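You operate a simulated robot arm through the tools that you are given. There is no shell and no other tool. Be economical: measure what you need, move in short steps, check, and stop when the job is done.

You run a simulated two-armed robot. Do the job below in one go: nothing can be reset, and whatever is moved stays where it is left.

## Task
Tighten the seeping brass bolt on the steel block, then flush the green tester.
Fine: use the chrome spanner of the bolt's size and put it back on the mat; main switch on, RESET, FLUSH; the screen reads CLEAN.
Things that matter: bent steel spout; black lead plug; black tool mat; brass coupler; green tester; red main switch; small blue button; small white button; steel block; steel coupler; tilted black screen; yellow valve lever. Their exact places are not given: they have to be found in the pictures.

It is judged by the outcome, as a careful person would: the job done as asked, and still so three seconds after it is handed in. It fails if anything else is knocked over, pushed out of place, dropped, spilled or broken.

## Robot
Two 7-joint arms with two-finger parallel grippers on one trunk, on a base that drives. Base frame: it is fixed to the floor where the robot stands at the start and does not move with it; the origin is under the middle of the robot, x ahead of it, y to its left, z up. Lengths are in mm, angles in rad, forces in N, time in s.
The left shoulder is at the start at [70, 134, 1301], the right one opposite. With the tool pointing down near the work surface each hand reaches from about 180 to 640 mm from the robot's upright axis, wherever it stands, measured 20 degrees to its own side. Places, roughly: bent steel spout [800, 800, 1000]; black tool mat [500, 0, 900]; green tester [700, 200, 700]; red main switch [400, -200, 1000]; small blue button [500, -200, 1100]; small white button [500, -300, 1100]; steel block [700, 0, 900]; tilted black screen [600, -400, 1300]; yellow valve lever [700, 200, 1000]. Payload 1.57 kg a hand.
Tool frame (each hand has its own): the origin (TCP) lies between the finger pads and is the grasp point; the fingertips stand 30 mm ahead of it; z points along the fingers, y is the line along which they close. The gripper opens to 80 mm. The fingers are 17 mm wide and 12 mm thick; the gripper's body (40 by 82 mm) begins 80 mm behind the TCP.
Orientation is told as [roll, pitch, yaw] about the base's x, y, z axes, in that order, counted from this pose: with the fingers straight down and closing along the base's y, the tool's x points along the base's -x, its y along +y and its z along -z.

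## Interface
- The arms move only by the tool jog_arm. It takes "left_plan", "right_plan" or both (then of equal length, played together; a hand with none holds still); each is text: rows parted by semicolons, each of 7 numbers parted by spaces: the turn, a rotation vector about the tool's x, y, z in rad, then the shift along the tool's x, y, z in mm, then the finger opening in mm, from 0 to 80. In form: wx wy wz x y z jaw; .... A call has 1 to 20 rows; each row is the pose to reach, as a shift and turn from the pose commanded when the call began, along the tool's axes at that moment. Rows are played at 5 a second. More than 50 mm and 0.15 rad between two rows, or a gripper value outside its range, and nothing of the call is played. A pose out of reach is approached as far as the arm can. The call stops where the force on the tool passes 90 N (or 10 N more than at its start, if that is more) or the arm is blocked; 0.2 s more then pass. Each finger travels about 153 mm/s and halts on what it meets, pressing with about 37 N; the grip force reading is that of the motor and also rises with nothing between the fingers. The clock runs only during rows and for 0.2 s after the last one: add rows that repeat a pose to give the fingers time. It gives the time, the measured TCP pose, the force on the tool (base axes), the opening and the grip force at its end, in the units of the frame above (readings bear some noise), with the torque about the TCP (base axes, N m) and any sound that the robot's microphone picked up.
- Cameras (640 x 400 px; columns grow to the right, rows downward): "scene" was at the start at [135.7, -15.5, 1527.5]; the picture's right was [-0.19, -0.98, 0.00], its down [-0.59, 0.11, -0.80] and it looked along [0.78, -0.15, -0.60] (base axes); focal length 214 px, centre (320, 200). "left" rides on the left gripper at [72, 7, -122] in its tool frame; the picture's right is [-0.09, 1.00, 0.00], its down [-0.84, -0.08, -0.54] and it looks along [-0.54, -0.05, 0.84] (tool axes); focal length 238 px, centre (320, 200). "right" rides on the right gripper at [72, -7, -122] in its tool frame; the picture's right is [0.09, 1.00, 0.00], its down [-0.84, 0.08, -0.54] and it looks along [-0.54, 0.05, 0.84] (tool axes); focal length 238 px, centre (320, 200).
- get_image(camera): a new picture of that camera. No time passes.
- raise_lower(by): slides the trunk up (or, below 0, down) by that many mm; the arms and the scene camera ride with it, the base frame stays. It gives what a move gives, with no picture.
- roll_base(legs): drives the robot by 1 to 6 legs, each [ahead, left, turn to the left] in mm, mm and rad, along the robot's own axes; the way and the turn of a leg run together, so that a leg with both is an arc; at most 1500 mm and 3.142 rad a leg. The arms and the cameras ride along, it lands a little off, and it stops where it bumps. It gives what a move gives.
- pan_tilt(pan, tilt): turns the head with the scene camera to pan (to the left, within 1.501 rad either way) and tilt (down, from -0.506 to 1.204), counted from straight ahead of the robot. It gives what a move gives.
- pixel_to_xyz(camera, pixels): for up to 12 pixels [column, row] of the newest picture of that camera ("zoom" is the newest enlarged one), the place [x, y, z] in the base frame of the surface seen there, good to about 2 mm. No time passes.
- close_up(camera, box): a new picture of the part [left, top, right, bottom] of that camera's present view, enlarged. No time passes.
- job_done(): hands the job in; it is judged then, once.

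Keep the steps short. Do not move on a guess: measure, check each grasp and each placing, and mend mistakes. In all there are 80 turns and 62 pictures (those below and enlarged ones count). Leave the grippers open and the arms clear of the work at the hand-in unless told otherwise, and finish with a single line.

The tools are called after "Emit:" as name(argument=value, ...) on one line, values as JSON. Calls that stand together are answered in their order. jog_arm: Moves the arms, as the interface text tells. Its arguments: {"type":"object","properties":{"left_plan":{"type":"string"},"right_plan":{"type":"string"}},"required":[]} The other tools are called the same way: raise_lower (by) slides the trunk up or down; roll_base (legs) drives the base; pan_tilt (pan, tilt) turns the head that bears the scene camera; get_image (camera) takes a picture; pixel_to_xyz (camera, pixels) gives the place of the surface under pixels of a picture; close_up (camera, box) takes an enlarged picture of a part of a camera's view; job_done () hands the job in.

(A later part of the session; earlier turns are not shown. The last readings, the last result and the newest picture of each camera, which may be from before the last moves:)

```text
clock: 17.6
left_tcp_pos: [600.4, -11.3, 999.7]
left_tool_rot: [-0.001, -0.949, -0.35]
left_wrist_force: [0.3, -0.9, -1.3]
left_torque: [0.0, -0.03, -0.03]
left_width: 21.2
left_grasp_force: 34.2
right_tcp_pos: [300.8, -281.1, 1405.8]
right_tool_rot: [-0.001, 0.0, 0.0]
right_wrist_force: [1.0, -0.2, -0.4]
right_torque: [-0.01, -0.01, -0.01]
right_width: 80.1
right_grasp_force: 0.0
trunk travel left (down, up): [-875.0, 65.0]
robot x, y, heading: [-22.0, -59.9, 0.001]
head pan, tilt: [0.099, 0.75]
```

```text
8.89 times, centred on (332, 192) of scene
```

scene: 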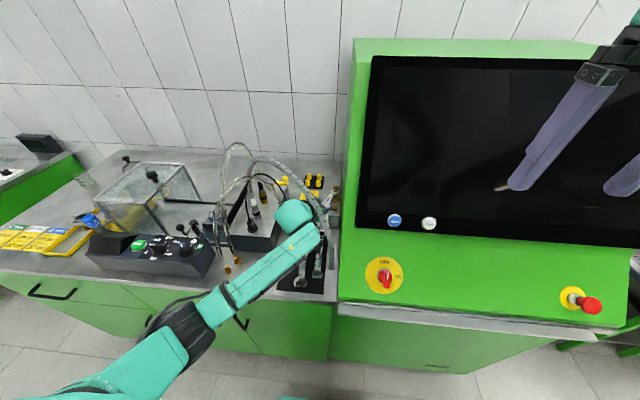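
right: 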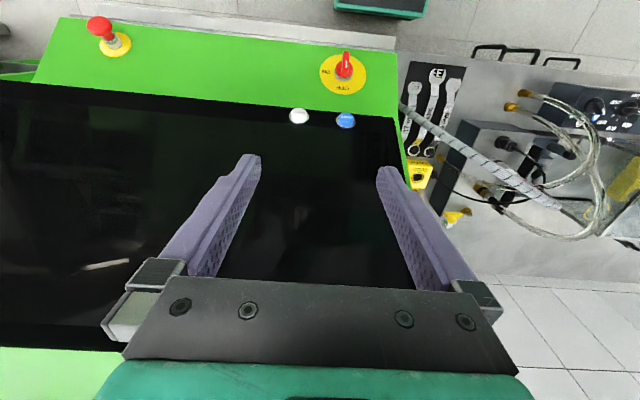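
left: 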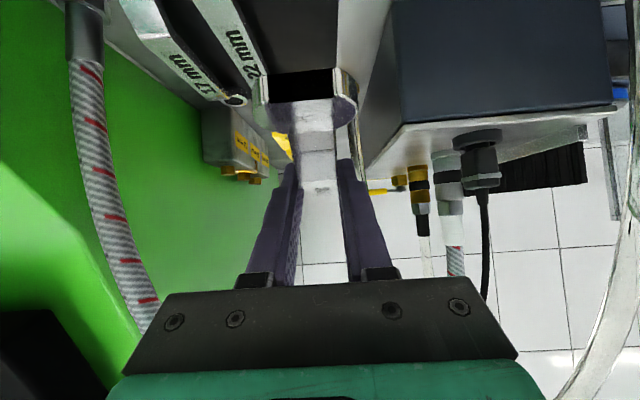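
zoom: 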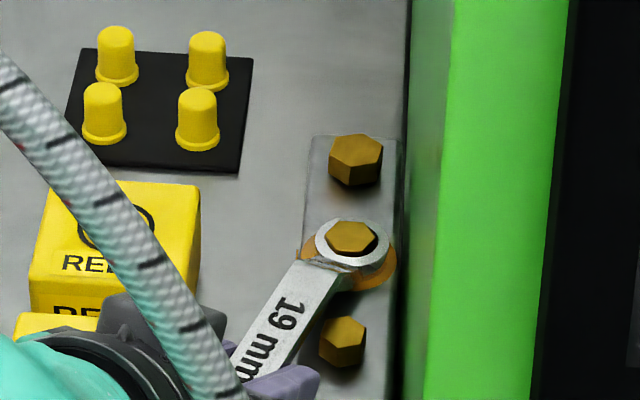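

The ring is seated around the bolt head with no force. I'll start turning clockwise about the bolt centre by 8° and watch torque and sound.

Emit:
jog_arm(left_plan="0.0285 0 0.0205 0 3.9 0.05 0; 0.057 0 0.041 -0.13 7.82 0.18 0; 0.0855 0 0.0615 -0.32 11.7 0.45 0; 0.114 0 0.082 -0.57 15.6 0.8 0; 0.114 0 0.082 -0.57 15.6 0.8 0")

Emit:
close_up(camera="scene", box=[312, 170, 352, 215])

```text
clock: 18.8
left_tcp_pos: [607.5, 3.7, 1000.3]
left_tool_rot: [0.002, -0.952, -0.49]
left_wrist_force: [-0.6, 0.2, 0.9]
left_torque: [-0.1, -0.3, 0.3]
left_width: 21.1
left_grasp_force: 33.8
right_tcp_pos: [299.2, -279.9, 1405.5]
right_tool_rot: [0.0, -0.002, 0.001]
right_wrist_force: [-0.5, -0.3, 0.5]
right_torque: [0.05, 0.03, 0.02]
right_width: 80.2
right_grasp_force: 0.0
trunk travel left (down, up): [-875.0, 65.0]
robot x, y, heading: [-20.1, -57.9, 0.001]
head pan, tilt: [0.099, 0.75]
```

```text
8.89 times, centred on (332, 192) of scene
```

zoom: 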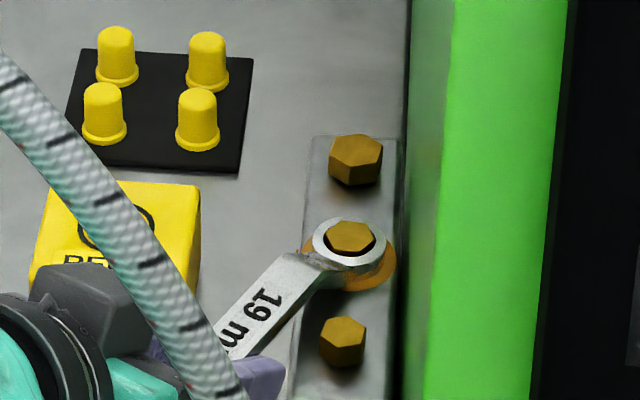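

Torque is still slight, so this may just be slack in the ring. I'll continue another 8° with the same arc.

Emit:
jog_arm(left_plan="0.0285 0 0.0205 0 3.9 0.05 0; 0.057 0 0.041 -0.13 7.82 0.18 0; 0.0855 0 0.0615 -0.32 11.7 0.45 0; 0.114 0 0.082 -0.57 15.6 0.8 0; 0.114 0 0.082 -0.57 15.6 0.8 0")

Emit:
get_image(camera="scene")

Emit:
close_up(camera="scene", box=[262, 140, 352, 250])

```text
clock: 20.0
left_tcp_pos: [613.9, 17.7, 999.9]
left_tool_rot: [0.002, -0.949, -0.632]
left_wrist_force: [0.1, 1.1, -0.1]
left_torque: [-0.06, -0.12, 0.33]
left_width: 21.3
left_grasp_force: 34.4
right_tcp_pos: [300.6, -280.0, 1405.5]
right_tool_rot: [0.001, 0.0, -0.001]
right_wrist_force: [0.8, 0.4, -0.5]
right_torque: [0.03, 0.02, -0.04]
right_width: 79.9
right_grasp_force: 0.1
trunk travel left (down, up): [-875.0, 65.0]
robot x, y, heading: [-20.9, -60.0, 0.002]
head pan, tilt: [0.099, 0.75]
```

```text
24 pictures are left
```

scene: 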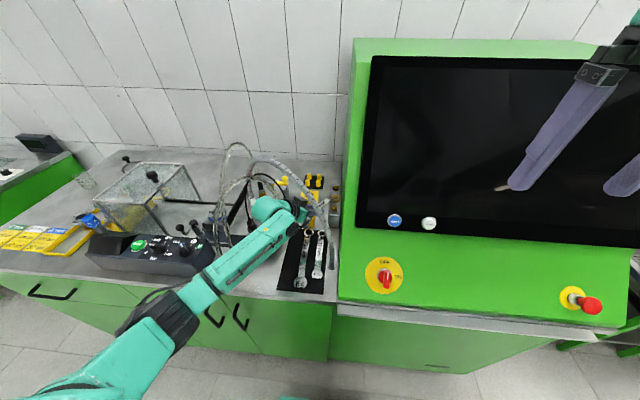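

```text
3.64 times, centred on (307, 195) of scene
```

zoom: 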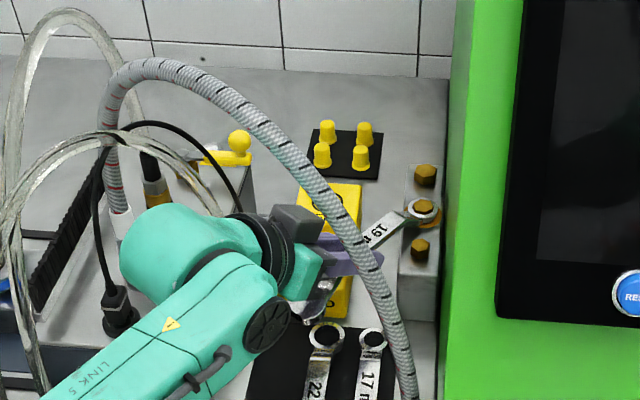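

Emit:
close_up(camera="scene", box=[326, 188, 346, 210])

Emit:
pixel_to_xyz(camera="scene", pixels=[[250, 205], [255, 198], [260, 213], [243, 198], [240, 205], [247, 216], [265, 198], [252, 193]])

```text
16.00 times, centred on (336, 199) of scene
```

zoom: 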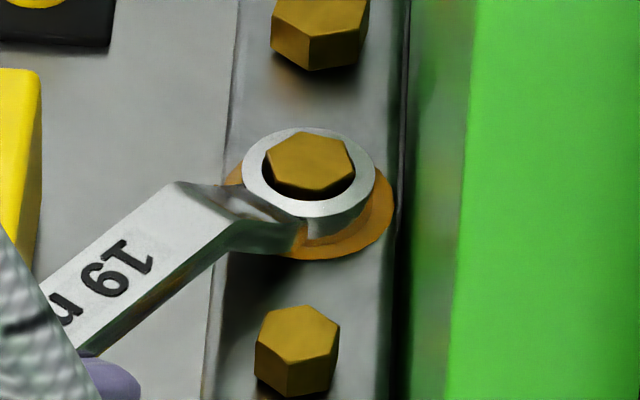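

```text
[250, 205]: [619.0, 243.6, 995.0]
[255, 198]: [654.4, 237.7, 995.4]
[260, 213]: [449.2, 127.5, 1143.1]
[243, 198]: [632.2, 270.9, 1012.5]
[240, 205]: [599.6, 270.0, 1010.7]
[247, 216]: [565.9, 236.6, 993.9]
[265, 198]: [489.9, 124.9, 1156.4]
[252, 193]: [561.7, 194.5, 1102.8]
```

Emit:
pixel_to_xyz(camera="scene", pixels=[[264.4, 181.3], [268, 184], [271.3, 186.8], [274.5, 190.5], [277, 194], [257, 179], [249, 178], [239, 185], [262, 200], [272, 199], [281, 204], [230, 195]])

Emit:
get_image(camera="left")

```text
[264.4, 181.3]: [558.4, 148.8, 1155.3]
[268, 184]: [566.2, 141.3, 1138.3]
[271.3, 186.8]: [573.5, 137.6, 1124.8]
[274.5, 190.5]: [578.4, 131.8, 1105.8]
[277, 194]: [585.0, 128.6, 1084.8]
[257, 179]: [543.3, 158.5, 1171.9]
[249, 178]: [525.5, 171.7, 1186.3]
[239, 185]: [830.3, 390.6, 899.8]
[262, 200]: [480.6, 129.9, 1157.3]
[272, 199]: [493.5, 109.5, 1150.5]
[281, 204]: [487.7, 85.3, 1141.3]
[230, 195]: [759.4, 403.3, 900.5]
```

```text
21 pictures are left
```

left: 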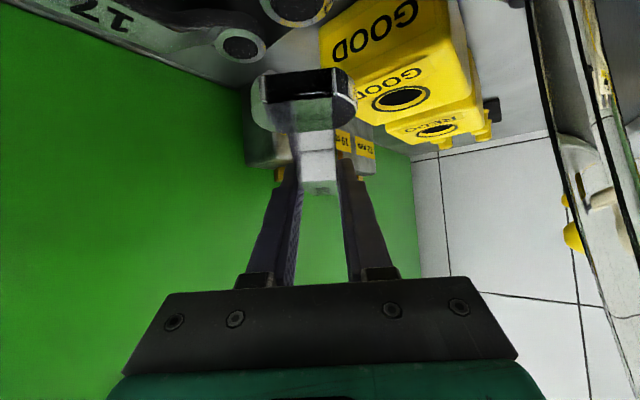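

The bolt has turned with the spanner. The clear hose is still about 40 mm off the hand. I'll turn another 4°, watching the torque.

Emit:
jog_arm(left_plan="0.0285 0 0.0205 0 3.9 0.05 0; 0.057 0 0.041 -0.13 7.82 0.18 0; 0.057 0 0.041 -0.13 7.82 0.18 0")

Emit:
get_image(camera="left")

```text
clock: 20.8
left_tcp_pos: [620.0, 23.3, 999.5]
left_tool_rot: [0.003, -0.951, -0.702]
left_wrist_force: [0.3, 0.5, -1.9]
left_torque: [0.01, 0.03, 0.27]
left_width: 21.2
left_grasp_force: 34.2
right_tcp_pos: [300.0, -280.2, 1405.2]
right_tool_rot: [0.0, 0.001, 0.0]
right_wrist_force: [0.5, -0.5, -0.6]
right_torque: [0.0, 0.0, 0.01]
right_width: 80.0
right_grasp_force: 0.0
trunk travel left (down, up): [-875.0, 65.0]
robot x, y, heading: [-24.3, -59.1, -0.003]
head pan, tilt: [0.099, 0.75]
```

```text
20 pictures are left
```

left: 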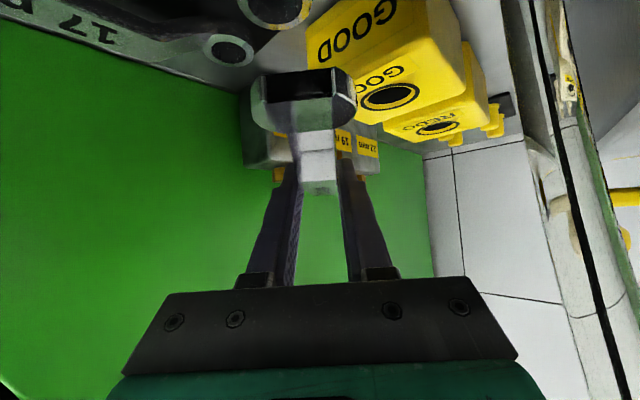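

Torque is steady at about 0.3. Before going further I'll check how far the hex has actually rotated.

Emit:
close_up(camera="scene", box=[332, 192, 342, 205])

```text
16.00 times, centred on (337, 198) of scene
```

zoom: 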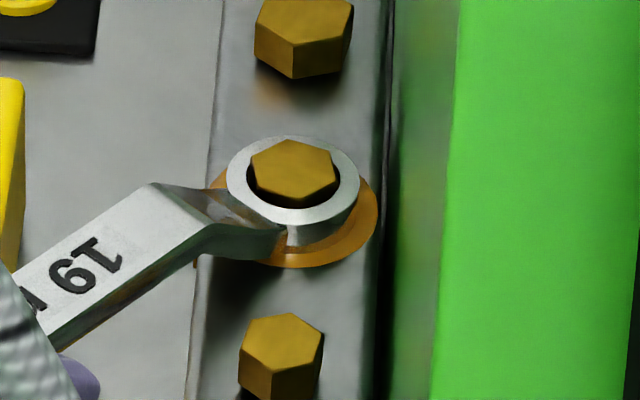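

The hex has turned about 21°, the same as the spanner, so it is engaged but not yet tight. I'll ratchet: lift off, swing back 20°, then reseat carefully.

Emit:
jog_arm(left_plan="0 0 0 -11.4 0 -8.2 0; 0 0 0 -22.8 0 -16.3 0; -0.057 0 -0.041 -23 -7.8 -16 0; -0.114 0 -0.082 -23.5 -15.6 -15.3 0; -0.171 0 -0.122 -24.3 -23.3 -14.2 0; -0.228 0 -0.163 -25.5 -30.9 -12.6 0; -0.285 0 -0.204 -26.9 -38.3 -10.5 0; -0.285 0 -0.204 -15.5 -38.3 -2.35 0; -0.285 0 -0.204 -10.6 -38.3 1.1 0; -0.285 0 -0.204 -10.6 -38.3 1.1 0")

```text
clock: 23.0
left_tcp_pos: [600.1, -12.3, 1008.3]
left_tool_rot: [0.003, -0.951, -0.353]
left_wrist_force: [-0.3, 0.1, 0.3]
left_torque: [0.0, 0.06, 0.0]
left_width: 21.3
left_grasp_force: 34.1
right_tcp_pos: [300.5, -280.0, 1406.1]
right_tool_rot: [-0.001, -0.001, 0.0]
right_wrist_force: [0.2, 0.5, -0.5]
right_torque: [0.01, 0.02, 0.0]
right_width: 79.9
right_grasp_force: 0.1
trunk travel left (down, up): [-875.0, 65.0]
robot x, y, heading: [-23.1, -59.9, 0.004]
head pan, tilt: [0.099, 0.75]
```

It reseated with no resistance. I'll lower the last 8 mm and turn 20° again.

Emit:
jog_arm(left_plan="0 0 0 3.3 0 2.3 0; 0 0 0 6.5 0 4.7 0; 0.057 0 0.041 6.4 7.82 4.9 0; 0.114 0 0.082 5.9 15.6 5.5 0; 0.171 0 0.122 5.2 23.3 6.6 0; 0.228 0 0.163 4.1 30.9 8.1 0; 0.285 0 0.204 2.7 38.4 10 0; 0.285 0 0.204 2.7 38.4 10 0")

Emit:
close_up(camera="scene", box=[332, 192, 342, 205])

```text
clock: 24.8
left_tcp_pos: [618.8, 21.8, 1000.1]
left_tool_rot: [0.005, -0.95, -0.703]
left_wrist_force: [0.6, 0.8, 0.9]
left_torque: [-0.05, -0.18, 0.38]
left_width: 21.2
left_grasp_force: 34.5
right_tcp_pos: [301.2, -280.3, 1405.9]
right_tool_rot: [-0.001, 0.0, 0.001]
right_wrist_force: [0.9, 0.8, 0.0]
right_torque: [0.0, -0.01, 0.02]
right_width: 79.8
right_grasp_force: 0.0
trunk travel left (down, up): [-875.0, 65.0]
robot x, y, heading: [-22.7, -59.3, 0.003]
head pan, tilt: [0.099, 0.75]
```

```text
16.00 times, centred on (337, 198) of scene
```

zoom: 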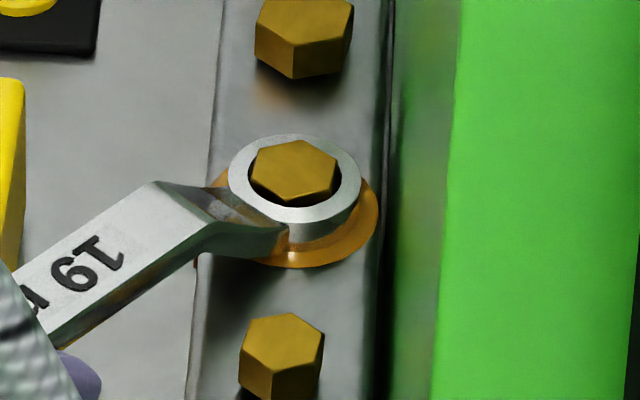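

The second swing moved the bolt only ~6°, so the ring has free play before it bites. I'll ratchet back a bit further, to about 18°, then read the torque along the swing to find where it engages.

Emit:
jog_arm(left_plan="0 0 0 -11.4 0 -8.2 0; 0 0 0 -22.8 0 -16.3 0; -0.057 0 -0.041 -23 -7.8 -16 0; -0.114 0 -0.082 -23.5 -15.6 -15.3 0; -0.171 0 -0.122 -24.3 -23.3 -14.2 0; -0.228 0 -0.163 -25.5 -30.9 -12.6 0; -0.309 0 -0.222 -27.6 -41.4 -9.6 0; -0.309 0 -0.222 -16.2 -41.4 -1.45 0; -0.309 0 -0.222 -11.3 -41.4 2 0; -0.309 0 -0.222 -8 -41.4 4.4 0; -0.309 0 -0.222 -4.8 -41.4 6.7 0; -0.309 0 -0.222 -4.8 -41.4 6.7 0")

Emit:
jog_arm(left_plan="0.0285 0 0.0205 0 3.9 0.05 0; 0.057 0 0.041 -0.13 7.82 0.18 0; 0.057 0 0.041 -0.13 7.82 0.18 0")

Emit:
jog_arm(left_plan="0.0285 0 0.0205 0 3.9 0.05 0; 0.057 0 0.041 -0.13 7.82 0.18 0; 0.057 0 0.041 -0.13 7.82 0.18 0")

Emit:
jog_arm(left_plan="0.0285 0 0.0205 0 3.9 0.05 0; 0.057 0 0.041 -0.13 7.82 0.18 0; 0.057 0 0.041 -0.13 7.82 0.18 0")

Emit:
jog_arm(left_plan="0.0285 0 0.0205 0 3.9 0.05 0; 0.057 0 0.041 -0.13 7.82 0.18 0; 0.057 0 0.041 -0.13 7.82 0.18 0")

Emit:
jog_arm(left_plan="0.0285 0 0.0205 0 3.9 0.05 0; 0.057 0 0.041 -0.13 7.82 0.18 0; 0.057 0 0.041 -0.13 7.82 0.18 0")

```text
clock: 27.4
left_tcp_pos: [599.6, -15.4, 1000.1]
left_tool_rot: [0.0, -0.953, -0.32]
left_wrist_force: [0.3, -0.6, 2.1]
left_torque: [-0.01, -0.25, -0.03]
left_width: 21.0
left_grasp_force: 33.5
right_tcp_pos: [300.3, -280.1, 1405.5]
right_tool_rot: [-0.002, 0.0, 0.0]
right_wrist_force: [0.4, 0.7, 0.5]
right_torque: [0.01, -0.03, -0.01]
right_width: 80.1
right_grasp_force: 0.0
trunk travel left (down, up): [-875.0, 65.0]
robot x, y, heading: [-23.2, -58.0, 0.003]
head pan, tilt: [0.099, 0.75]
```

```text
clock: 28.2
left_tcp_pos: [600.3, -6.6, 1001.0]
left_tool_rot: [0.002, -0.951, -0.39]
left_wrist_force: [-0.5, -0.4, 1.6]
left_torque: [-0.12, -0.34, 0.24]
left_width: 20.9
left_grasp_force: 34.4
right_tcp_pos: [300.8, -281.4, 1406.0]
right_tool_rot: [-0.001, -0.002, 0.001]
right_wrist_force: [0.1, 0.7, 0.0]
right_torque: [0.01, 0.0, 0.02]
right_width: 79.8
right_grasp_force: 0.1
trunk travel left (down, up): [-875.0, 65.0]
robot x, y, heading: [-20.9, -59.8, 0.002]
head pan, tilt: [0.099, 0.75]
```

```text
clock: 29.0
left_tcp_pos: [604.8, 0.9, 1000.9]
left_tool_rot: [0.001, -0.951, -0.459]
left_wrist_force: [-0.6, 1.0, 2.0]
left_torque: [-0.04, -0.32, 0.42]
left_width: 21.0
left_grasp_force: 34.5
right_tcp_pos: [300.8, -282.4, 1404.5]
right_tool_rot: [0.0, -0.002, 0.0]
right_wrist_force: [0.1, -0.5, 0.4]
right_torque: [0.0, -0.05, -0.01]
right_width: 80.0
right_grasp_force: 0.1
trunk travel left (down, up): [-875.0, 65.0]
robot x, y, heading: [-21.7, -59.8, -0.006]
head pan, tilt: [0.099, 0.75]
```

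```text
clock: 29.8
left_tcp_pos: [608.1, 7.9, 999.7]
left_tool_rot: [0.001, -0.951, -0.532]
left_wrist_force: [0.0, -0.6, 1.9]
left_torque: [-0.12, -0.34, 0.34]
left_width: 21.2
left_grasp_force: 34.3
right_tcp_pos: [299.6, -280.1, 1405.5]
right_tool_rot: [0.0, -0.002, 0.001]
right_wrist_force: [-0.5, -0.8, 1.3]
right_torque: [-0.01, 0.02, 0.01]
right_width: 80.0
right_grasp_force: 0.0
trunk travel left (down, up): [-875.0, 65.0]
robot x, y, heading: [-22.6, -59.7, 0.002]
head pan, tilt: [0.099, 0.75]
```

```text
clock: 30.6
left_tcp_pos: [612.6, 13.1, 1000.1]
left_tool_rot: [0.002, -0.952, -0.603]
left_wrist_force: [-1.3, 0.4, 1.0]
left_torque: [-0.09, -0.25, 0.33]
left_width: 21.2
left_grasp_force: 34.3
right_tcp_pos: [300.5, -280.1, 1407.0]
right_tool_rot: [-0.001, -0.003, 0.001]
right_wrist_force: [0.3, 0.3, -0.3]
right_torque: [-0.02, 0.02, 0.03]
right_width: 79.9
right_grasp_force: 0.0
trunk travel left (down, up): [-875.0, 65.0]
robot x, y, heading: [-20.4, -61.2, 0.0]
head pan, tilt: [0.099, 0.75]
```

```text
clock: 31.4
left_tcp_pos: [617.2, 19.9, 1000.4]
left_tool_rot: [0.004, -0.951, -0.675]
left_wrist_force: [-0.4, 0.7, 1.9]
left_torque: [-0.21, -0.36, 0.3]
left_width: 21.1
left_grasp_force: 34.3
right_tcp_pos: [299.5, -281.0, 1405.6]
right_tool_rot: [-0.001, -0.001, 0.0]
right_wrist_force: [1.4, 1.9, 0.2]
right_torque: [-0.01, 0.06, 0.02]
right_width: 79.9
right_grasp_force: 0.1
trunk travel left (down, up): [-875.0, 65.0]
robot x, y, heading: [-20.7, -58.8, 0.004]
head pan, tilt: [0.099, 0.75]
```

This time the torque appeared from about 22° onward, so it bit early. I'll check the bolt angle.

Emit:
close_up(camera="scene", box=[332, 192, 342, 205])

```text
16.00 times, centred on (337, 198) of scene
```

zoom: 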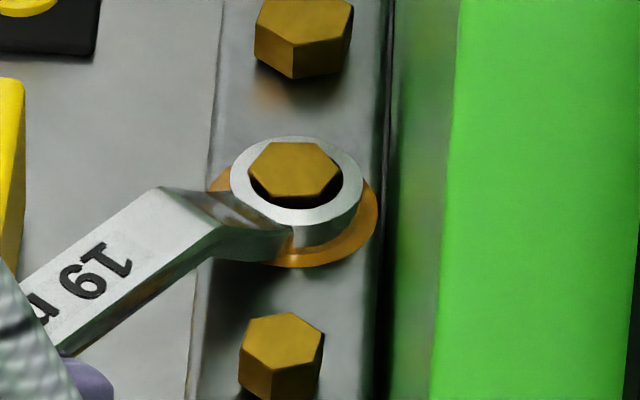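

The hex shows a clear further rotation, roughly 50° in total, but no rise in torque yet. I'll keep ratcheting and watch the torque.

Emit:
jog_arm(left_plan="0 0 0 -11.4 0 -8.2 0; 0 0 0 -22.8 0 -16.3 0; -0.057 0 -0.041 -23 -7.8 -16 0; -0.114 0 -0.082 -23.5 -15.6 -15.3 0; -0.171 0 -0.122 -24.3 -23.3 -14.2 0; -0.228 0 -0.163 -25.5 -30.9 -12.6 0; -0.293 0 -0.21 -27.2 -39.3 -10.2 0; -0.293 0 -0.21 -15.8 -39.3 -2.1 0; -0.293 0 -0.21 -10.9 -39.3 1.4 0; -0.293 0 -0.21 -7.6 -39.3 3.7 0; -0.293 0 -0.21 -4.35 -39.3 6.05 0; -0.293 0 -0.21 -4.35 -39.3 6.05 0")

Emit:
jog_arm(left_plan="0.0285 0 0.0205 0 3.9 0.05 0; 0.057 0 0.041 -0.13 7.82 0.18 0; 0.0855 0 0.0615 -0.32 11.7 0.45 0; 0.114 0 0.082 -0.57 15.6 0.8 0; 0.114 0 0.082 -0.57 15.6 0.8 0")

Emit:
jog_arm(left_plan="0.0285 0 0.0205 0 3.9 0.05 0; 0.057 0 0.041 -0.13 7.82 0.18 0; 0.0855 0 0.0615 -0.32 11.7 0.45 0; 0.114 0 0.082 -0.57 15.6 0.8 0; 0.114 0 0.082 -0.57 15.6 0.8 0")

Emit:
jog_arm(left_plan="0.0285 0 0.0205 0 3.9 0.05 0; 0.057 0 0.041 -0.13 7.82 0.18 0; 0.0855 0 0.0615 -0.32 11.7 0.45 0; 0.0855 0 0.0615 -0.32 11.7 0.45 0")

```text
clock: 34.0
left_tcp_pos: [598.5, -16.1, 1000.6]
left_tool_rot: [0.001, -0.953, -0.312]
left_wrist_force: [1.2, 0.8, 1.7]
left_torque: [-0.05, -0.34, 0.02]
left_width: 21.2
left_grasp_force: 34.2
right_tcp_pos: [300.9, -280.8, 1405.8]
right_tool_rot: [-0.001, 0.001, -0.001]
right_wrist_force: [0.0, 0.6, 0.9]
right_torque: [0.03, -0.04, 0.03]
right_width: 80.2
right_grasp_force: 0.1
trunk travel left (down, up): [-875.0, 65.0]
robot x, y, heading: [-20.9, -59.4, 0.002]
head pan, tilt: [0.099, 0.75]
```

```text
clock: 35.2
left_tcp_pos: [603.0, -2.5, 1000.8]
left_tool_rot: [0.003, -0.951, -0.454]
left_wrist_force: [-0.9, 0.6, 2.8]
left_torque: [-0.16, -0.43, 0.31]
left_width: 21.2
left_grasp_force: 34.3
right_tcp_pos: [299.3, -281.5, 1405.8]
right_tool_rot: [0.0, -0.002, 0.001]
right_wrist_force: [0.4, -0.6, 0.6]
right_torque: [-0.01, 0.01, -0.01]
right_width: 80.2
right_grasp_force: 0.1
trunk travel left (down, up): [-875.0, 65.0]
robot x, y, heading: [-22.1, -58.6, -0.0]
head pan, tilt: [0.099, 0.75]
```

```text
clock: 36.4
left_tcp_pos: [612.0, 14.0, 1000.7]
left_tool_rot: [0.006, -0.952, -0.596]
left_wrist_force: [-0.6, 0.8, 3.2]
left_torque: [-0.2, -0.39, 0.31]
left_width: 21.0
left_grasp_force: 34.3
right_tcp_pos: [300.9, -280.4, 1404.7]
right_tool_rot: [-0.001, -0.002, -0.001]
right_wrist_force: [0.1, -0.4, 0.1]
right_torque: [0.06, 0.02, -0.04]
right_width: 79.9
right_grasp_force: 0.0
trunk travel left (down, up): [-875.0, 65.0]
robot x, y, heading: [-24.5, -61.3, -0.002]
head pan, tilt: [0.099, 0.75]
```

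```text
clock: 37.4
left_tcp_pos: [618.9, 20.7, 1000.5]
left_tool_rot: [0.005, -0.95, -0.701]
left_wrist_force: [-0.9, 0.3, 3.1]
left_torque: [-0.3, -0.4, 0.23]
left_width: 21.2
left_grasp_force: 33.8
right_tcp_pos: [298.3, -280.0, 1405.2]
right_tool_rot: [-0.001, -0.001, 0.0]
right_wrist_force: [0.1, -0.8, -0.6]
right_torque: [-0.02, 0.0, 0.01]
right_width: 79.9
right_grasp_force: 0.1
trunk travel left (down, up): [-875.0, 65.0]
robot x, y, heading: [-23.7, -58.3, 0.002]
head pan, tilt: [0.099, 0.75]
```

Emit:
close_up(camera="scene", box=[332, 192, 342, 205])

```text
16.00 times, centred on (337, 198) of scene
```

zoom: 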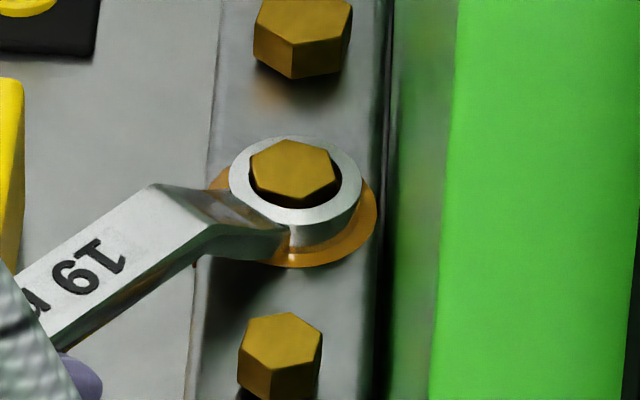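

The bolt gained another ~23° in that swing. The ratchet works, so I'll run two more cycles back-to-back, with the ring held about 0.7 mm off the block to avoid pressing. The force limit stays as the guard.

Emit:
jog_arm(left_plan="0 0 0 -22.8 0 -16.3 0; -0.106 0 -0.076 -23.4 -14.5 -15.4 0; -0.211 0 -0.152 -25.1 -28.7 -13.1 0; -0.313 0 -0.224 -27.8 -41.9 -9.4 0; -0.313 0 -0.224 -16.4 -41.9 -1.25 0; -0.313 0 -0.224 -11.5 -41.9 2.2 0; -0.313 0 -0.224 -8.2 -41.9 4.55 0; -0.313 0 -0.224 -5.5 -41.9 6.5 0; -0.268 0 -0.192 -4.2 -36.2 4.7 0; -0.211 0 -0.152 -2.9 -28.7 2.8 0; -0.163 0 -0.117 -2 -22.2 1.5 0; -0.106 0 -0.076 -1.2 -14.5 0.45 0; -0.057 0 -0.041 -0.8 -7.8 -0.13 0; 0 0 0 -0.57 0 -0.41 0; 0 0 0 -0.57 0 -0.41 0")

Emit:
jog_arm(left_plan="0 0 0 -22.8 0 -16.3 0; -0.106 0 -0.076 -23.4 -14.5 -15.4 0; -0.211 0 -0.152 -25.1 -28.7 -13.1 0; -0.313 0 -0.224 -27.8 -41.9 -9.4 0; -0.313 0 -0.224 -16.4 -41.9 -1.25 0; -0.313 0 -0.224 -11.5 -41.9 2.2 0; -0.313 0 -0.224 -8.2 -41.9 4.55 0; -0.313 0 -0.224 -4.95 -41.9 6.9 0; -0.268 0 -0.192 -3.7 -36.2 5.1 0; -0.211 0 -0.152 -2.3 -28.7 3.2 0; -0.163 0 -0.117 -1.4 -22.2 1.95 0; -0.106 0 -0.076 -0.6 -14.5 0.85 0; -0.057 0 -0.041 -0.2 -7.8 0.27 0; 0 0 0 0 0 0 0; 0 0 0 0 0 0 0")

Emit:
close_up(camera="scene", box=[332, 192, 342, 205])

```text
clock: 40.6
left_tcp_pos: [619.9, 22.0, 1001.4]
left_tool_rot: [0.006, -0.953, -0.703]
left_wrist_force: [-0.1, 0.7, 3.3]
left_torque: [-0.28, -0.45, 0.33]
left_width: 21.2
left_grasp_force: 34.2
right_tcp_pos: [299.1, -279.9, 1405.8]
right_tool_rot: [-0.001, 0.001, 0.0]
right_wrist_force: [0.0, 0.4, -0.1]
right_torque: [0.0, 0.03, 0.0]
right_width: 80.1
right_grasp_force: 0.0
trunk travel left (down, up): [-875.0, 65.0]
robot x, y, heading: [-22.2, -60.3, -0.001]
head pan, tilt: [0.099, 0.75]
```

```text
clock: 43.8
left_tcp_pos: [616.7, 17.8, 1001.7]
left_tool_rot: [0.004, -0.949, -0.703]
left_wrist_force: [-7.4, -10.1, -2.7]
left_torque: [-0.05, 0.19, 1.06]
left_width: 23.7
left_grasp_force: 36.4
right_tcp_pos: [299.6, -283.7, 1406.0]
right_tool_rot: [0.004, -0.001, 0.0]
right_wrist_force: [-0.3, -0.6, -0.1]
right_torque: [0.01, 0.01, 0.01]
right_width: 79.9
right_grasp_force: 0.0
trunk travel left (down, up): [-875.0, 65.0]
robot x, y, heading: [-18.4, -60.3, 0.001]
head pan, tilt: [0.099, 0.75]
```

```text
16.00 times, centred on (337, 198) of scene
```

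zoom: 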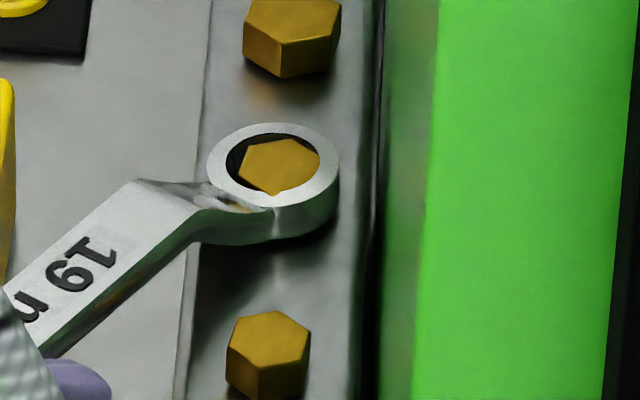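

The wet ring is gone and resistance has jumped (torque 1.06, force 12 N), so the bolt is tight and no longer seeping. I'll ease back a few degrees to unload, then lift the ring clear.

Emit:
jog_arm(left_plan="-0.0285 0 -0.0205 -0.1 -3.9 0.13 0; -0.057 0 -0.041 -0.2 -7.8 0.27 0; -0.0815 0 -0.058 -0.4 -11.2 0.5 0; -0.0815 0 -0.058 -0.4 -11.2 0.5 0")

```text
clock: 44.8
left_tcp_pos: [611.6, 11.1, 1001.6]
left_tool_rot: [0.007, -0.952, -0.599]
left_wrist_force: [-6.2, -6.9, -1.0]
left_torque: [-0.09, 0.06, 0.98]
left_width: 23.1
left_grasp_force: 35.3
right_tcp_pos: [298.5, -283.8, 1405.3]
right_tool_rot: [0.001, -0.002, 0.0]
right_wrist_force: [0.0, 0.3, 0.3]
right_torque: [0.02, 0.01, 0.01]
right_width: 80.1
right_grasp_force: 0.1
trunk travel left (down, up): [-875.0, 65.0]
robot x, y, heading: [-24.0, -60.3, -0.003]
head pan, tilt: [0.099, 0.75]
```

Emit:
jog_arm(left_plan="-0.0285 0 -0.0205 -0.1 -3.9 0.13 0; -0.057 0 -0.041 -0.2 -7.8 0.27 0; -0.0815 0 -0.058 -0.4 -11.2 0.5 0; -0.0815 0 -0.058 -0.4 -11.2 0.5 0")

Emit:
close_up(camera="scene", box=[312, 170, 352, 215])

```text
clock: 45.8
left_tcp_pos: [606.4, 4.9, 1001.1]
left_tool_rot: [0.006, -0.951, -0.497]
left_wrist_force: [1.6, -1.7, 0.7]
left_torque: [-0.11, -0.29, 0.94]
left_width: 22.3
left_grasp_force: 35.2
right_tcp_pos: [300.9, -280.9, 1405.7]
right_tool_rot: [0.0, 0.0, 0.0]
right_wrist_force: [-0.1, 0.1, 0.0]
right_torque: [-0.01, 0.0, -0.01]
right_width: 79.9
right_grasp_force: 0.2
trunk travel left (down, up): [-875.0, 65.0]
robot x, y, heading: [-21.6, -57.4, 0.005]
head pan, tilt: [0.099, 0.75]
```

```text
8.89 times, centred on (332, 192) of scene
```

zoom: 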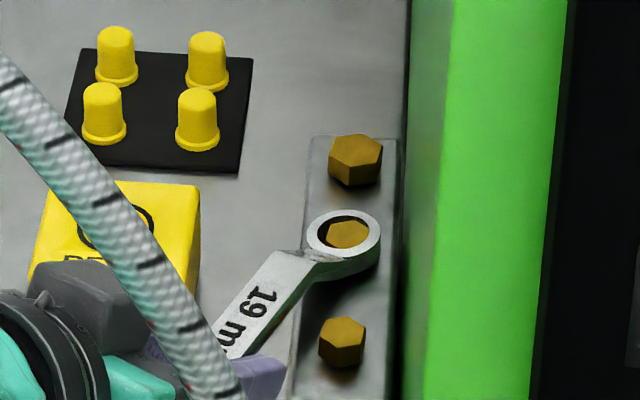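

Emit:
pixel_to_xyz(camera="zoom", pixels=[[310, 236], [378, 232], [345, 212], [345, 257], [315, 222], [374, 246], [370, 217], [318, 250], [347, 234], [300, 258], [262, 305], [235, 340]])

```text
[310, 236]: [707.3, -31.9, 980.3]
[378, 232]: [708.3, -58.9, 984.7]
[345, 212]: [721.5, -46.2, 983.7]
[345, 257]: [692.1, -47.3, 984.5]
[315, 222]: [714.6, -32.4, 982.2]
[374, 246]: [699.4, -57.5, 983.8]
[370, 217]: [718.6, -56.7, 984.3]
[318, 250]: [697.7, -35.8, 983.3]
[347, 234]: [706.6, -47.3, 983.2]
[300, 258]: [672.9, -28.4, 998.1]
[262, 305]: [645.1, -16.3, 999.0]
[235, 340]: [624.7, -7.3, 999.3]
```

The ring is still round the bolt, but the spanner has twisted about 4° in the pads. I'll yaw the hand in place to square it with the handle.

Emit:
jog_arm(left_plan="-0.0285 0 -0.0205 0 0 0 0; -0.057 0 -0.041 0 0 0 0; -0.057 0 -0.041 0 0 0 0")

```text
clock: 46.6
left_tcp_pos: [605.5, 0.9, 1000.7]
left_tool_rot: [0.003, -0.95, -0.428]
left_wrist_force: [-2.1, -5.7, -0.8]
left_torque: [-0.17, -0.06, 0.18]
left_width: 21.0
left_grasp_force: 34.4
right_tcp_pos: [300.2, -282.3, 1405.3]
right_tool_rot: [0.001, -0.002, -0.001]
right_wrist_force: [-0.2, -0.3, -0.8]
right_torque: [-0.01, -0.01, 0.02]
right_width: 80.0
right_grasp_force: 0.0
trunk travel left (down, up): [-875.0, 65.0]
robot x, y, heading: [-21.0, -57.4, -0.003]
head pan, tilt: [0.099, 0.75]
```

The twist is gone (21.0 mm). I'll relax the small side load and lift the ring off the bolt.

Emit:
jog_arm(left_plan="0 0 0 0 -1.5 0 0; 0 0 0 0 -1.5 0 0; 0 0 0 -4.1 -1.5 -2.9 0; 0 0 0 -8.1 -1.5 -5.8 0; 0 0 0 -16.3 -1.5 -11.6 0; 0 0 0 -26 -1.5 -18.6 0; 0 0 0 -26 -1.5 -18.6 0")

Emit:
close_up(camera="scene", box=[312, 170, 352, 215])

```text
clock: 48.2
left_tcp_pos: [607.3, 3.3, 1032.8]
left_tool_rot: [0.005, -0.951, -0.428]
left_wrist_force: [0.3, -0.1, -1.1]
left_torque: [-0.01, -0.02, -0.03]
left_width: 21.3
left_grasp_force: 34.5
right_tcp_pos: [301.4, -280.2, 1404.4]
right_tool_rot: [-0.001, 0.0, 0.0]
right_wrist_force: [-0.9, -0.2, 0.3]
right_torque: [0.01, -0.02, 0.01]
right_width: 80.0
right_grasp_force: 0.0
trunk travel left (down, up): [-875.0, 65.0]
robot x, y, heading: [-23.1, -61.7, -0.0]
head pan, tilt: [0.099, 0.75]
```

```text
8.89 times, centred on (332, 192) of scene
```

zoom: 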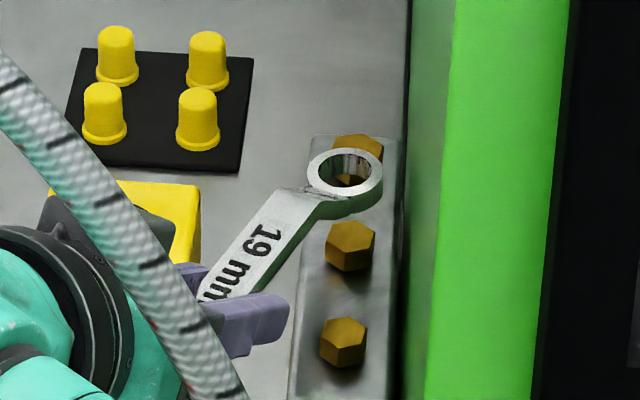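

The bolt is clean and dry. I'll bring the spanner back under the arch to above its mat place at yaw 0.

Emit:
jog_arm(left_plan="-0.058 0 -0.0416 15 2.7 -21 0; -0.116 0 -0.083 30 5.4 -42 0; -0.174 0 -0.125 45 8.1 -63 0; -0.232 0 -0.166 60 10.9 -84 0; -0.29 0 -0.208 75 13.6 -105 0; -0.348 0 -0.2495 90.2 16.3 -125.8 0; -0.348 0 -0.2495 90.2 16.3 -125.8 0")

Emit:
close_up(camera="scene", box=[260, 185, 340, 285])

```text
clock: 49.8
left_tcp_pos: [472.9, 82.0, 1034.9]
left_tool_rot: [0.002, -0.952, 0.001]
left_wrist_force: [0.0, -0.6, -1.7]
left_torque: [0.02, -0.04, -0.01]
left_width: 21.1
left_grasp_force: 34.0
right_tcp_pos: [301.1, -280.5, 1405.0]
right_tool_rot: [-0.001, 0.001, -0.001]
right_wrist_force: [0.1, 0.1, 0.0]
right_torque: [0.03, 0.03, 0.0]
right_width: 79.8
right_grasp_force: 0.0
trunk travel left (down, up): [-875.0, 65.0]
robot x, y, heading: [-26.9, -59.6, 0.001]
head pan, tilt: [0.099, 0.75]
```

```text
4.00 times, centred on (300, 235) of scene
```

zoom: 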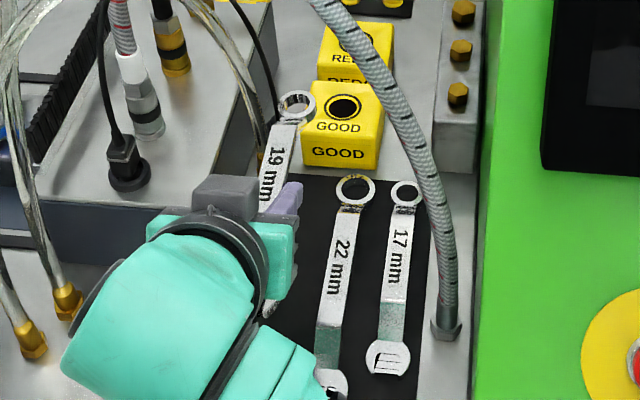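

Emit:
pixel_to_xyz(camera="zoom", pixels=[[280, 107], [314, 103], [297, 92], [296, 121], [285, 130], [270, 185], [282, 150], [276, 165]])

```text
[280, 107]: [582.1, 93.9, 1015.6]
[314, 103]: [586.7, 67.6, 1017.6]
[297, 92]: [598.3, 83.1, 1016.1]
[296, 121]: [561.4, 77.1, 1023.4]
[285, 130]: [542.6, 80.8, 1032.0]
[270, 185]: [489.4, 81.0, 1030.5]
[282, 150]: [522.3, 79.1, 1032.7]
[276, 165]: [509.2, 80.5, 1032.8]
```

The spanner is level and at y≈81. I'll lower it about 100 mm to the mat.

Emit:
jog_arm(left_plan="0 0 0 27 0 19.3 0; 0 0 0 54 0 38.6 0; 0 0 0 72 0 51.4 0; 0 0 0 79.7 0 56.9 0; 0 0 0 82.4 0 58.8 0; 0 0 0 82.4 0 58.8 0")

```text
clock: 51.2
left_tcp_pos: [472.1, 79.3, 934.7]
left_tool_rot: [0.001, -0.96, 0.001]
left_wrist_force: [5.0, -1.9, 21.3]
left_torque: [-0.02, -0.07, 0.19]
left_width: 21.4
left_grasp_force: 34.9
right_tcp_pos: [297.5, -282.2, 1405.4]
right_tool_rot: [0.002, -0.002, 0.001]
right_wrist_force: [-0.1, 0.1, 0.1]
right_torque: [-0.05, 0.01, 0.0]
right_width: 80.1
right_grasp_force: 0.1
trunk travel left (down, up): [-875.0, 65.0]
robot x, y, heading: [-21.8, -61.8, 0.003]
head pan, tilt: [0.099, 0.75]
```

The spanner is resting on the mat (21 N up). I'll ease up 1 mm, open the jaw, and withdraw back along the tool axis.

Emit:
jog_arm(left_plan="0 0 0 -0.8 0 -0.6 0; 0 0 0 -0.8 0 -0.6 24; 0 0 0 -0.8 0 -0.6 28; 0 0 0 -0.8 0 -0.6 29; 0 0 0 -1 0 -30 29; 0 0 0 -1 0 -70 29; 0 0 0 -1 0 -110 29; 0 0 0 -1 0 -110 29")

Emit:
get_image(camera="left")

```text
clock: 53.0
left_tcp_pos: [382.9, 78.7, 995.3]
left_tool_rot: [0.002, -0.951, 0.001]
left_wrist_force: [-0.6, -0.3, 0.1]
left_torque: [0.02, 0.01, -0.01]
left_width: 29.0
left_grasp_force: 0.1
right_tcp_pos: [302.0, -280.3, 1406.2]
right_tool_rot: [0.001, 0.0, 0.0]
right_wrist_force: [0.3, -1.1, -0.5]
right_torque: [0.0, 0.02, -0.02]
right_width: 79.8
right_grasp_force: 0.0
trunk travel left (down, up): [-875.0, 65.0]
robot x, y, heading: [-22.9, -56.2, 0.001]
head pan, tilt: [0.099, 0.75]
```

```text
11 pictures are left
```

left: 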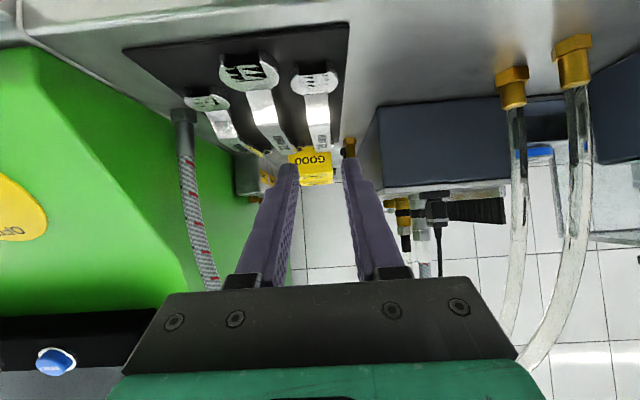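

The spanner is back in its place on the mat. I'll pull the left arm a bit further back, then look closely at the switch and the buttons.

Emit:
jog_arm(left_plan="0 0 0 -20 20 -30 40; 0 0 0 -40 40 -60 60; 0 0 0 -40 40 -60 80")

Emit:
close_up(camera="scene", box=[356, 205, 446, 305])

```text
clock: 53.8
left_tcp_pos: [369.5, 113.1, 1041.6]
left_tool_rot: [-0.002, -0.952, 0.006]
left_wrist_force: [1.2, -0.4, 0.3]
left_torque: [0.0, 0.0, 0.0]
left_width: 80.1
left_grasp_force: 0.1
left hand out of reach, approached as far as the arm can: row 2, 3
right_tcp_pos: [302.1, -279.7, 1405.5]
right_tool_rot: [-0.002, 0.001, 0.0]
right_wrist_force: [0.4, 0.7, -0.1]
right_torque: [-0.03, 0.03, 0.0]
right_width: 80.1
right_grasp_force: 0.0
trunk travel left (down, up): [-875.0, 65.0]
robot x, y, heading: [-21.1, -58.6, -0.001]
head pan, tilt: [0.099, 0.75]
```

```text
4.00 times, centred on (401, 255) of scene
```

zoom: 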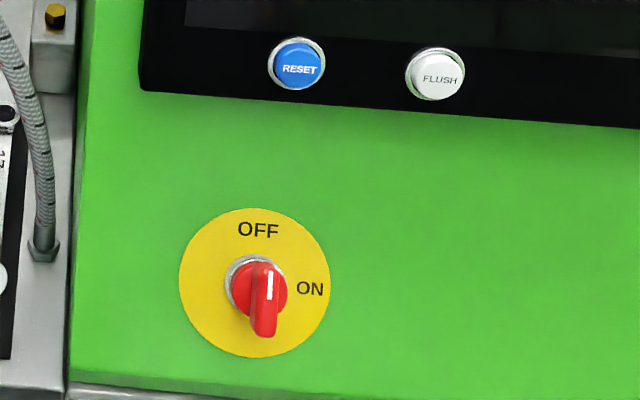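

Emit:
pixel_to_xyz(camera="zoom", pixels=[[267, 270], [270, 295], [265, 325], [257, 210], [250, 355], [182, 283], [329, 283], [240, 290], [285, 295], [298, 68], [437, 78], [300, 130]])

Emit:
pixel_to_xyz(camera="zoom", pixels=[[260, 285], [276, 285], [255, 320], [276, 325], [262, 265], [285, 52], [298, 85], [425, 62], [450, 95], [360, 60], [360, 90], [298, 62]])

```text
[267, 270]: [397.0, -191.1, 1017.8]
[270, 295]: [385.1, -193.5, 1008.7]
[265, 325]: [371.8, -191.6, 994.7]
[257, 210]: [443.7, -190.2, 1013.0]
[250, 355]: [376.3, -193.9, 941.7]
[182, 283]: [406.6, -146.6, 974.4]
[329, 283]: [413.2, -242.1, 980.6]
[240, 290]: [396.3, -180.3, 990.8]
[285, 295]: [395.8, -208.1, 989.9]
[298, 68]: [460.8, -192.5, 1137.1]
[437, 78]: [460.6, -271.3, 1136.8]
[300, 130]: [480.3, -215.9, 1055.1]
```

```text
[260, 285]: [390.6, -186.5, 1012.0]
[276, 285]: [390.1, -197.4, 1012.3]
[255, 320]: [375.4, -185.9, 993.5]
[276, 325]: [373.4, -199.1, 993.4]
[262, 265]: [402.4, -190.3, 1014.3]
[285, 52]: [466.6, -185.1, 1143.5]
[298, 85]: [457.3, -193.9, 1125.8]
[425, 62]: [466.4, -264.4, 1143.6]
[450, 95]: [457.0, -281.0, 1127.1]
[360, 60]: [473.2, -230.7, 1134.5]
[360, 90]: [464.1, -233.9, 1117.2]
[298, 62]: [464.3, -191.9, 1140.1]
```

The knob is a ridge about 13 mm wide pointing up (OFF), standing 20–40 mm off a panel sloped 47°. ON is a 90° clockwise turn. I'll back the base up 80 mm for reach, then bring the right hand along the panel normal to a pre-grasp.

Emit:
roll_base(legs=[[-80, 0, 0]])

Emit:
jog_arm(right_plan="0 -0.1 0 -11 11 40 80; 0 -0.2 0 -22 22 80 60; 0 -0.3 0 -33 33 120 40; 0 -0.4 0 -44 44 160 40; 0 -0.5 0 -55 55 200 40; 0 -0.6 0 -65 65 240 40; 0 -0.7 0 -76 76 285 40; 0 -0.814 0 -87 87 326 40; 0 -0.814 0 -87 87 326 40")

```text
clock: 54.9
left_tcp_pos: [294.0, 111.7, 1042.0]
left_tool_rot: [0.002, -0.946, 0.002]
left_wrist_force: [0.3, 0.0, -0.1]
left_torque: [-0.01, 0.0, 0.0]
left_width: 79.9
left_grasp_force: 0.0
right_tcp_pos: [230.0, -280.4, 1404.0]
right_tool_rot: [0.001, 0.005, 0.001]
right_wrist_force: [0.4, -0.3, -0.1]
right_torque: [0.01, 0.02, 0.01]
right_width: 79.9
right_grasp_force: 0.1
trunk travel left (down, up): [-875.0, 65.0]
robot x, y, heading: [-103.3, -61.0, 0.001]
head pan, tilt: [0.099, 0.75]
```

```text
clock: 56.9
left_tcp_pos: [285.6, 115.8, 1044.2]
left_tool_rot: [-0.003, -0.953, 0.008]
left_wrist_force: [0.3, 0.9, -0.5]
left_torque: [-0.02, -0.02, -0.04]
left_width: 80.0
left_grasp_force: 0.1
right_tcp_pos: [328.3, -187.3, 1063.9]
right_tool_rot: [-0.005, -0.816, 0.001]
right_wrist_force: [0.2, -0.3, 0.5]
right_torque: [-0.05, 0.02, 0.01]
right_width: 39.8
right_grasp_force: 0.0
right hand out of reach, approached as far as the arm can: row 4, 5, 6, 7, 8, 9
trunk travel left (down, up): [-875.0, 65.0]
robot x, y, heading: [-101.6, -58.8, 0.002]
head pan, tilt: [0.099, 0.75]
```

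Emit:
get_image(camera="right")

Emit:
pixel_to_xyz(camera="right", pixels=[[320, 100], [320, 120], [320, 140], [310, 130], [330, 130], [320, 80], [280, 110], [360, 110], [290, 170], [350, 170]])

```text
9 pictures are left
```

right: 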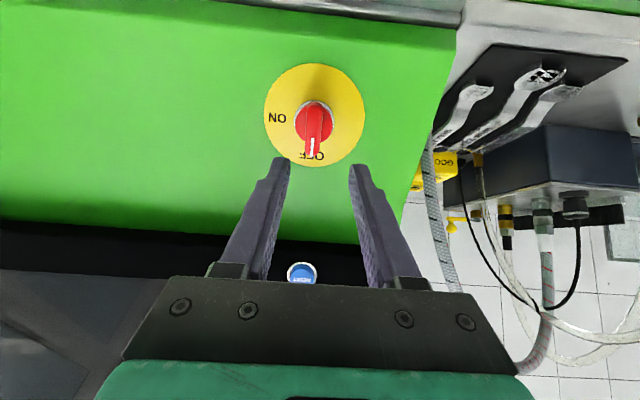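

```text
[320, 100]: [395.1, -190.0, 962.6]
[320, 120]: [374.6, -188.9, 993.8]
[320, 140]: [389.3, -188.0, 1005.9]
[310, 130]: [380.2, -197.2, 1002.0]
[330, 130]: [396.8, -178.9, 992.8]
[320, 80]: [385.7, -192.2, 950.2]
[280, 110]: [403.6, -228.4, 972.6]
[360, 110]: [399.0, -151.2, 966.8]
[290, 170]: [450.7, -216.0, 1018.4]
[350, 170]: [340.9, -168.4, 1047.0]
```

The ridge is centred at y≈−193, and the hand is 6 mm to the left of that. I'll correct, advance 66 mm along the normal, and close on the ridge.

Emit:
jog_arm(right_plan="0 0 0 1 -5.7 30 40; 0 0 0 2.5 -5.7 66 40; 0 0 0 2.5 -5.7 66 30; 0 0 0 2.5 -5.7 66 10; 0 0 0 2.5 -5.7 66 3; 0 0 0 2.5 -5.7 66 3")

```text
clock: 58.3
left_tcp_pos: [287.5, 112.9, 1043.0]
left_tool_rot: [0.003, -0.954, 0.004]
left_wrist_force: [-0.4, -1.0, 0.4]
left_torque: [0.0, 0.01, -0.02]
left_width: 80.1
left_grasp_force: 0.0
right_tcp_pos: [376.3, -192.4, 1016.0]
right_tool_rot: [0.0, -0.816, 0.003]
right_wrist_force: [0.1, 1.6, 1.0]
right_torque: [0.02, -0.86, -0.04]
right_width: 14.0
right_grasp_force: 30.6
trunk travel left (down, up): [-875.0, 65.0]
robot x, y, heading: [-101.5, -60.6, 0.001]
head pan, tilt: [0.099, 0.75]
```

The knob is gripped (14 mm). I'll turn clockwise about the tool axis, first half.

Emit:
jog_arm(right_plan="0 0 0.131 0.04 -0.6 0 3; 0 0 0.262 0.16 -1.2 0 3; 0 0 0.393 0.4 -1.8 0 3; 0 0 0.524 0.6 -2.4 0 3; 0 0 0.654 1 -2.9 0 3; 0 0 0.785 1.4 -3.4 0 3; 0 0 0.785 1.4 -3.4 0 3")

```text
clock: 59.9
left_tcp_pos: [289.3, 113.5, 1042.1]
left_tool_rot: [0.001, -0.95, 0.002]
left_wrist_force: [-0.2, 0.9, -0.3]
left_torque: [0.01, -0.01, -0.02]
left_width: 79.9
left_grasp_force: 0.0
right_tcp_pos: [374.7, -198.1, 1014.4]
right_tool_rot: [0.64, -0.536, -0.968]
right_wrist_force: [-1.0, 0.5, -6.7]
right_torque: [0.39, -0.01, 0.42]
right_width: 13.9
right_grasp_force: 30.1
trunk travel left (down, up): [-875.0, 65.0]
robot x, y, heading: [-98.8, -57.8, 0.006]
head pan, tilt: [0.099, 0.75]
```

Emit:
jog_arm(right_plan="0 0 0.131 0.04 -0.6 0 3; 0 0 0.262 0.16 -1.2 0 3; 0 0 0.393 0.4 -1.8 0 3; 0 0 0.524 0.6 -2.4 0 3; 0 0 0.654 1 -2.9 0 3; 0 0 0.785 1.4 -3.4 0 3; 0 0 0.785 1.4 -3.4 0 3")

Emit:
get_image(camera="scene")

```text
clock: 61.5
left_tcp_pos: [289.9, 112.1, 1042.9]
left_tool_rot: [0.003, -0.952, 0.002]
left_wrist_force: [0.6, -0.7, 0.2]
left_torque: [-0.01, 0.01, 0.0]
left_width: 80.1
left_grasp_force: 0.1
right_tcp_pos: [371.4, -200.1, 1011.3]
right_tool_rot: [0.811, 0.0, -1.571]
right_wrist_force: [-2.2, 0.4, -8.8]
right_torque: [0.19, -0.37, 0.28]
right_width: 13.9
right_grasp_force: 30.5
trunk travel left (down, up): [-875.0, 65.0]
robot x, y, heading: [-104.7, -63.1, 0.001]
head pan, tilt: [0.099, 0.75]
```

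```text
8 pictures are left
```

scene: 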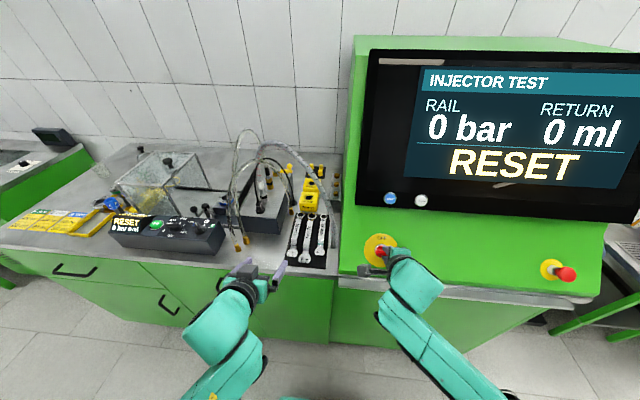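

The switch is on and the screen lights up, prompting RESET. I'll release the knob and back off along the normal.

Emit:
jog_arm(right_plan="0 0 0 0 0 0 20; 0 0 0 0 0 0 36; 0 0 0 0 0 0 40; 0 0 0 0 0 -30 40; 0 0 0 0 0 -70 40; 0 0 0 0 0 -70 40")

Emit:
jog_arm(right_plan="0 0 -0.143 0 0 0 30; 0 0 -0.286 0 0 0 20; 0 0 -0.428 0 0 0 10; 0 0 -0.571 0 0 0 0; 0 0 -0.714 0 0 0 0; 0 0 -0.857 0 0 0 0; 0 0 -1 0 0 0 0; 0 0 -1.143 0 0 0 0; 0 0 -1.285 0 0 0 0; 0 0 -1.428 0 0 0 0; 0 0 -1.571 0 0 0 0; 0 0 -1.571 0 0 0 0")

```text
clock: 62.9
left_tcp_pos: [288.9, 112.0, 1043.4]
left_tool_rot: [0.003, -0.951, 0.003]
left_wrist_force: [0.1, 0.5, -0.4]
left_torque: [0.02, -0.01, -0.01]
left_width: 80.2
left_grasp_force: 0.0
right_tcp_pos: [320.8, -201.0, 1062.1]
right_tool_rot: [0.811, 0.0, -1.569]
right_wrist_force: [-0.9, -0.2, 0.0]
right_torque: [0.0, 0.02, -0.02]
right_width: 39.8
right_grasp_force: 0.1
trunk travel left (down, up): [-875.0, 65.0]
robot x, y, heading: [-100.8, -59.8, 0.002]
head pan, tilt: [0.099, 0.75]
```

```text
clock: 65.5
left_tcp_pos: [289.3, 113.6, 1043.6]
left_tool_rot: [0.002, -0.952, 0.002]
left_wrist_force: [-0.7, 0.6, 1.4]
left_torque: [0.04, 0.02, 0.02]
left_width: 80.0
left_grasp_force: 0.1
right_tcp_pos: [321.1, -200.4, 1061.6]
right_tool_rot: [-0.003, -0.813, 0.006]
right_wrist_force: [-0.4, 0.2, 1.0]
right_torque: [0.03, -0.02, 0.01]
right_width: 0.2
right_grasp_force: 21.0
trunk travel left (down, up): [-875.0, 65.0]
robot x, y, heading: [-103.3, -58.1, 0.001]
head pan, tilt: [0.099, 0.75]
```

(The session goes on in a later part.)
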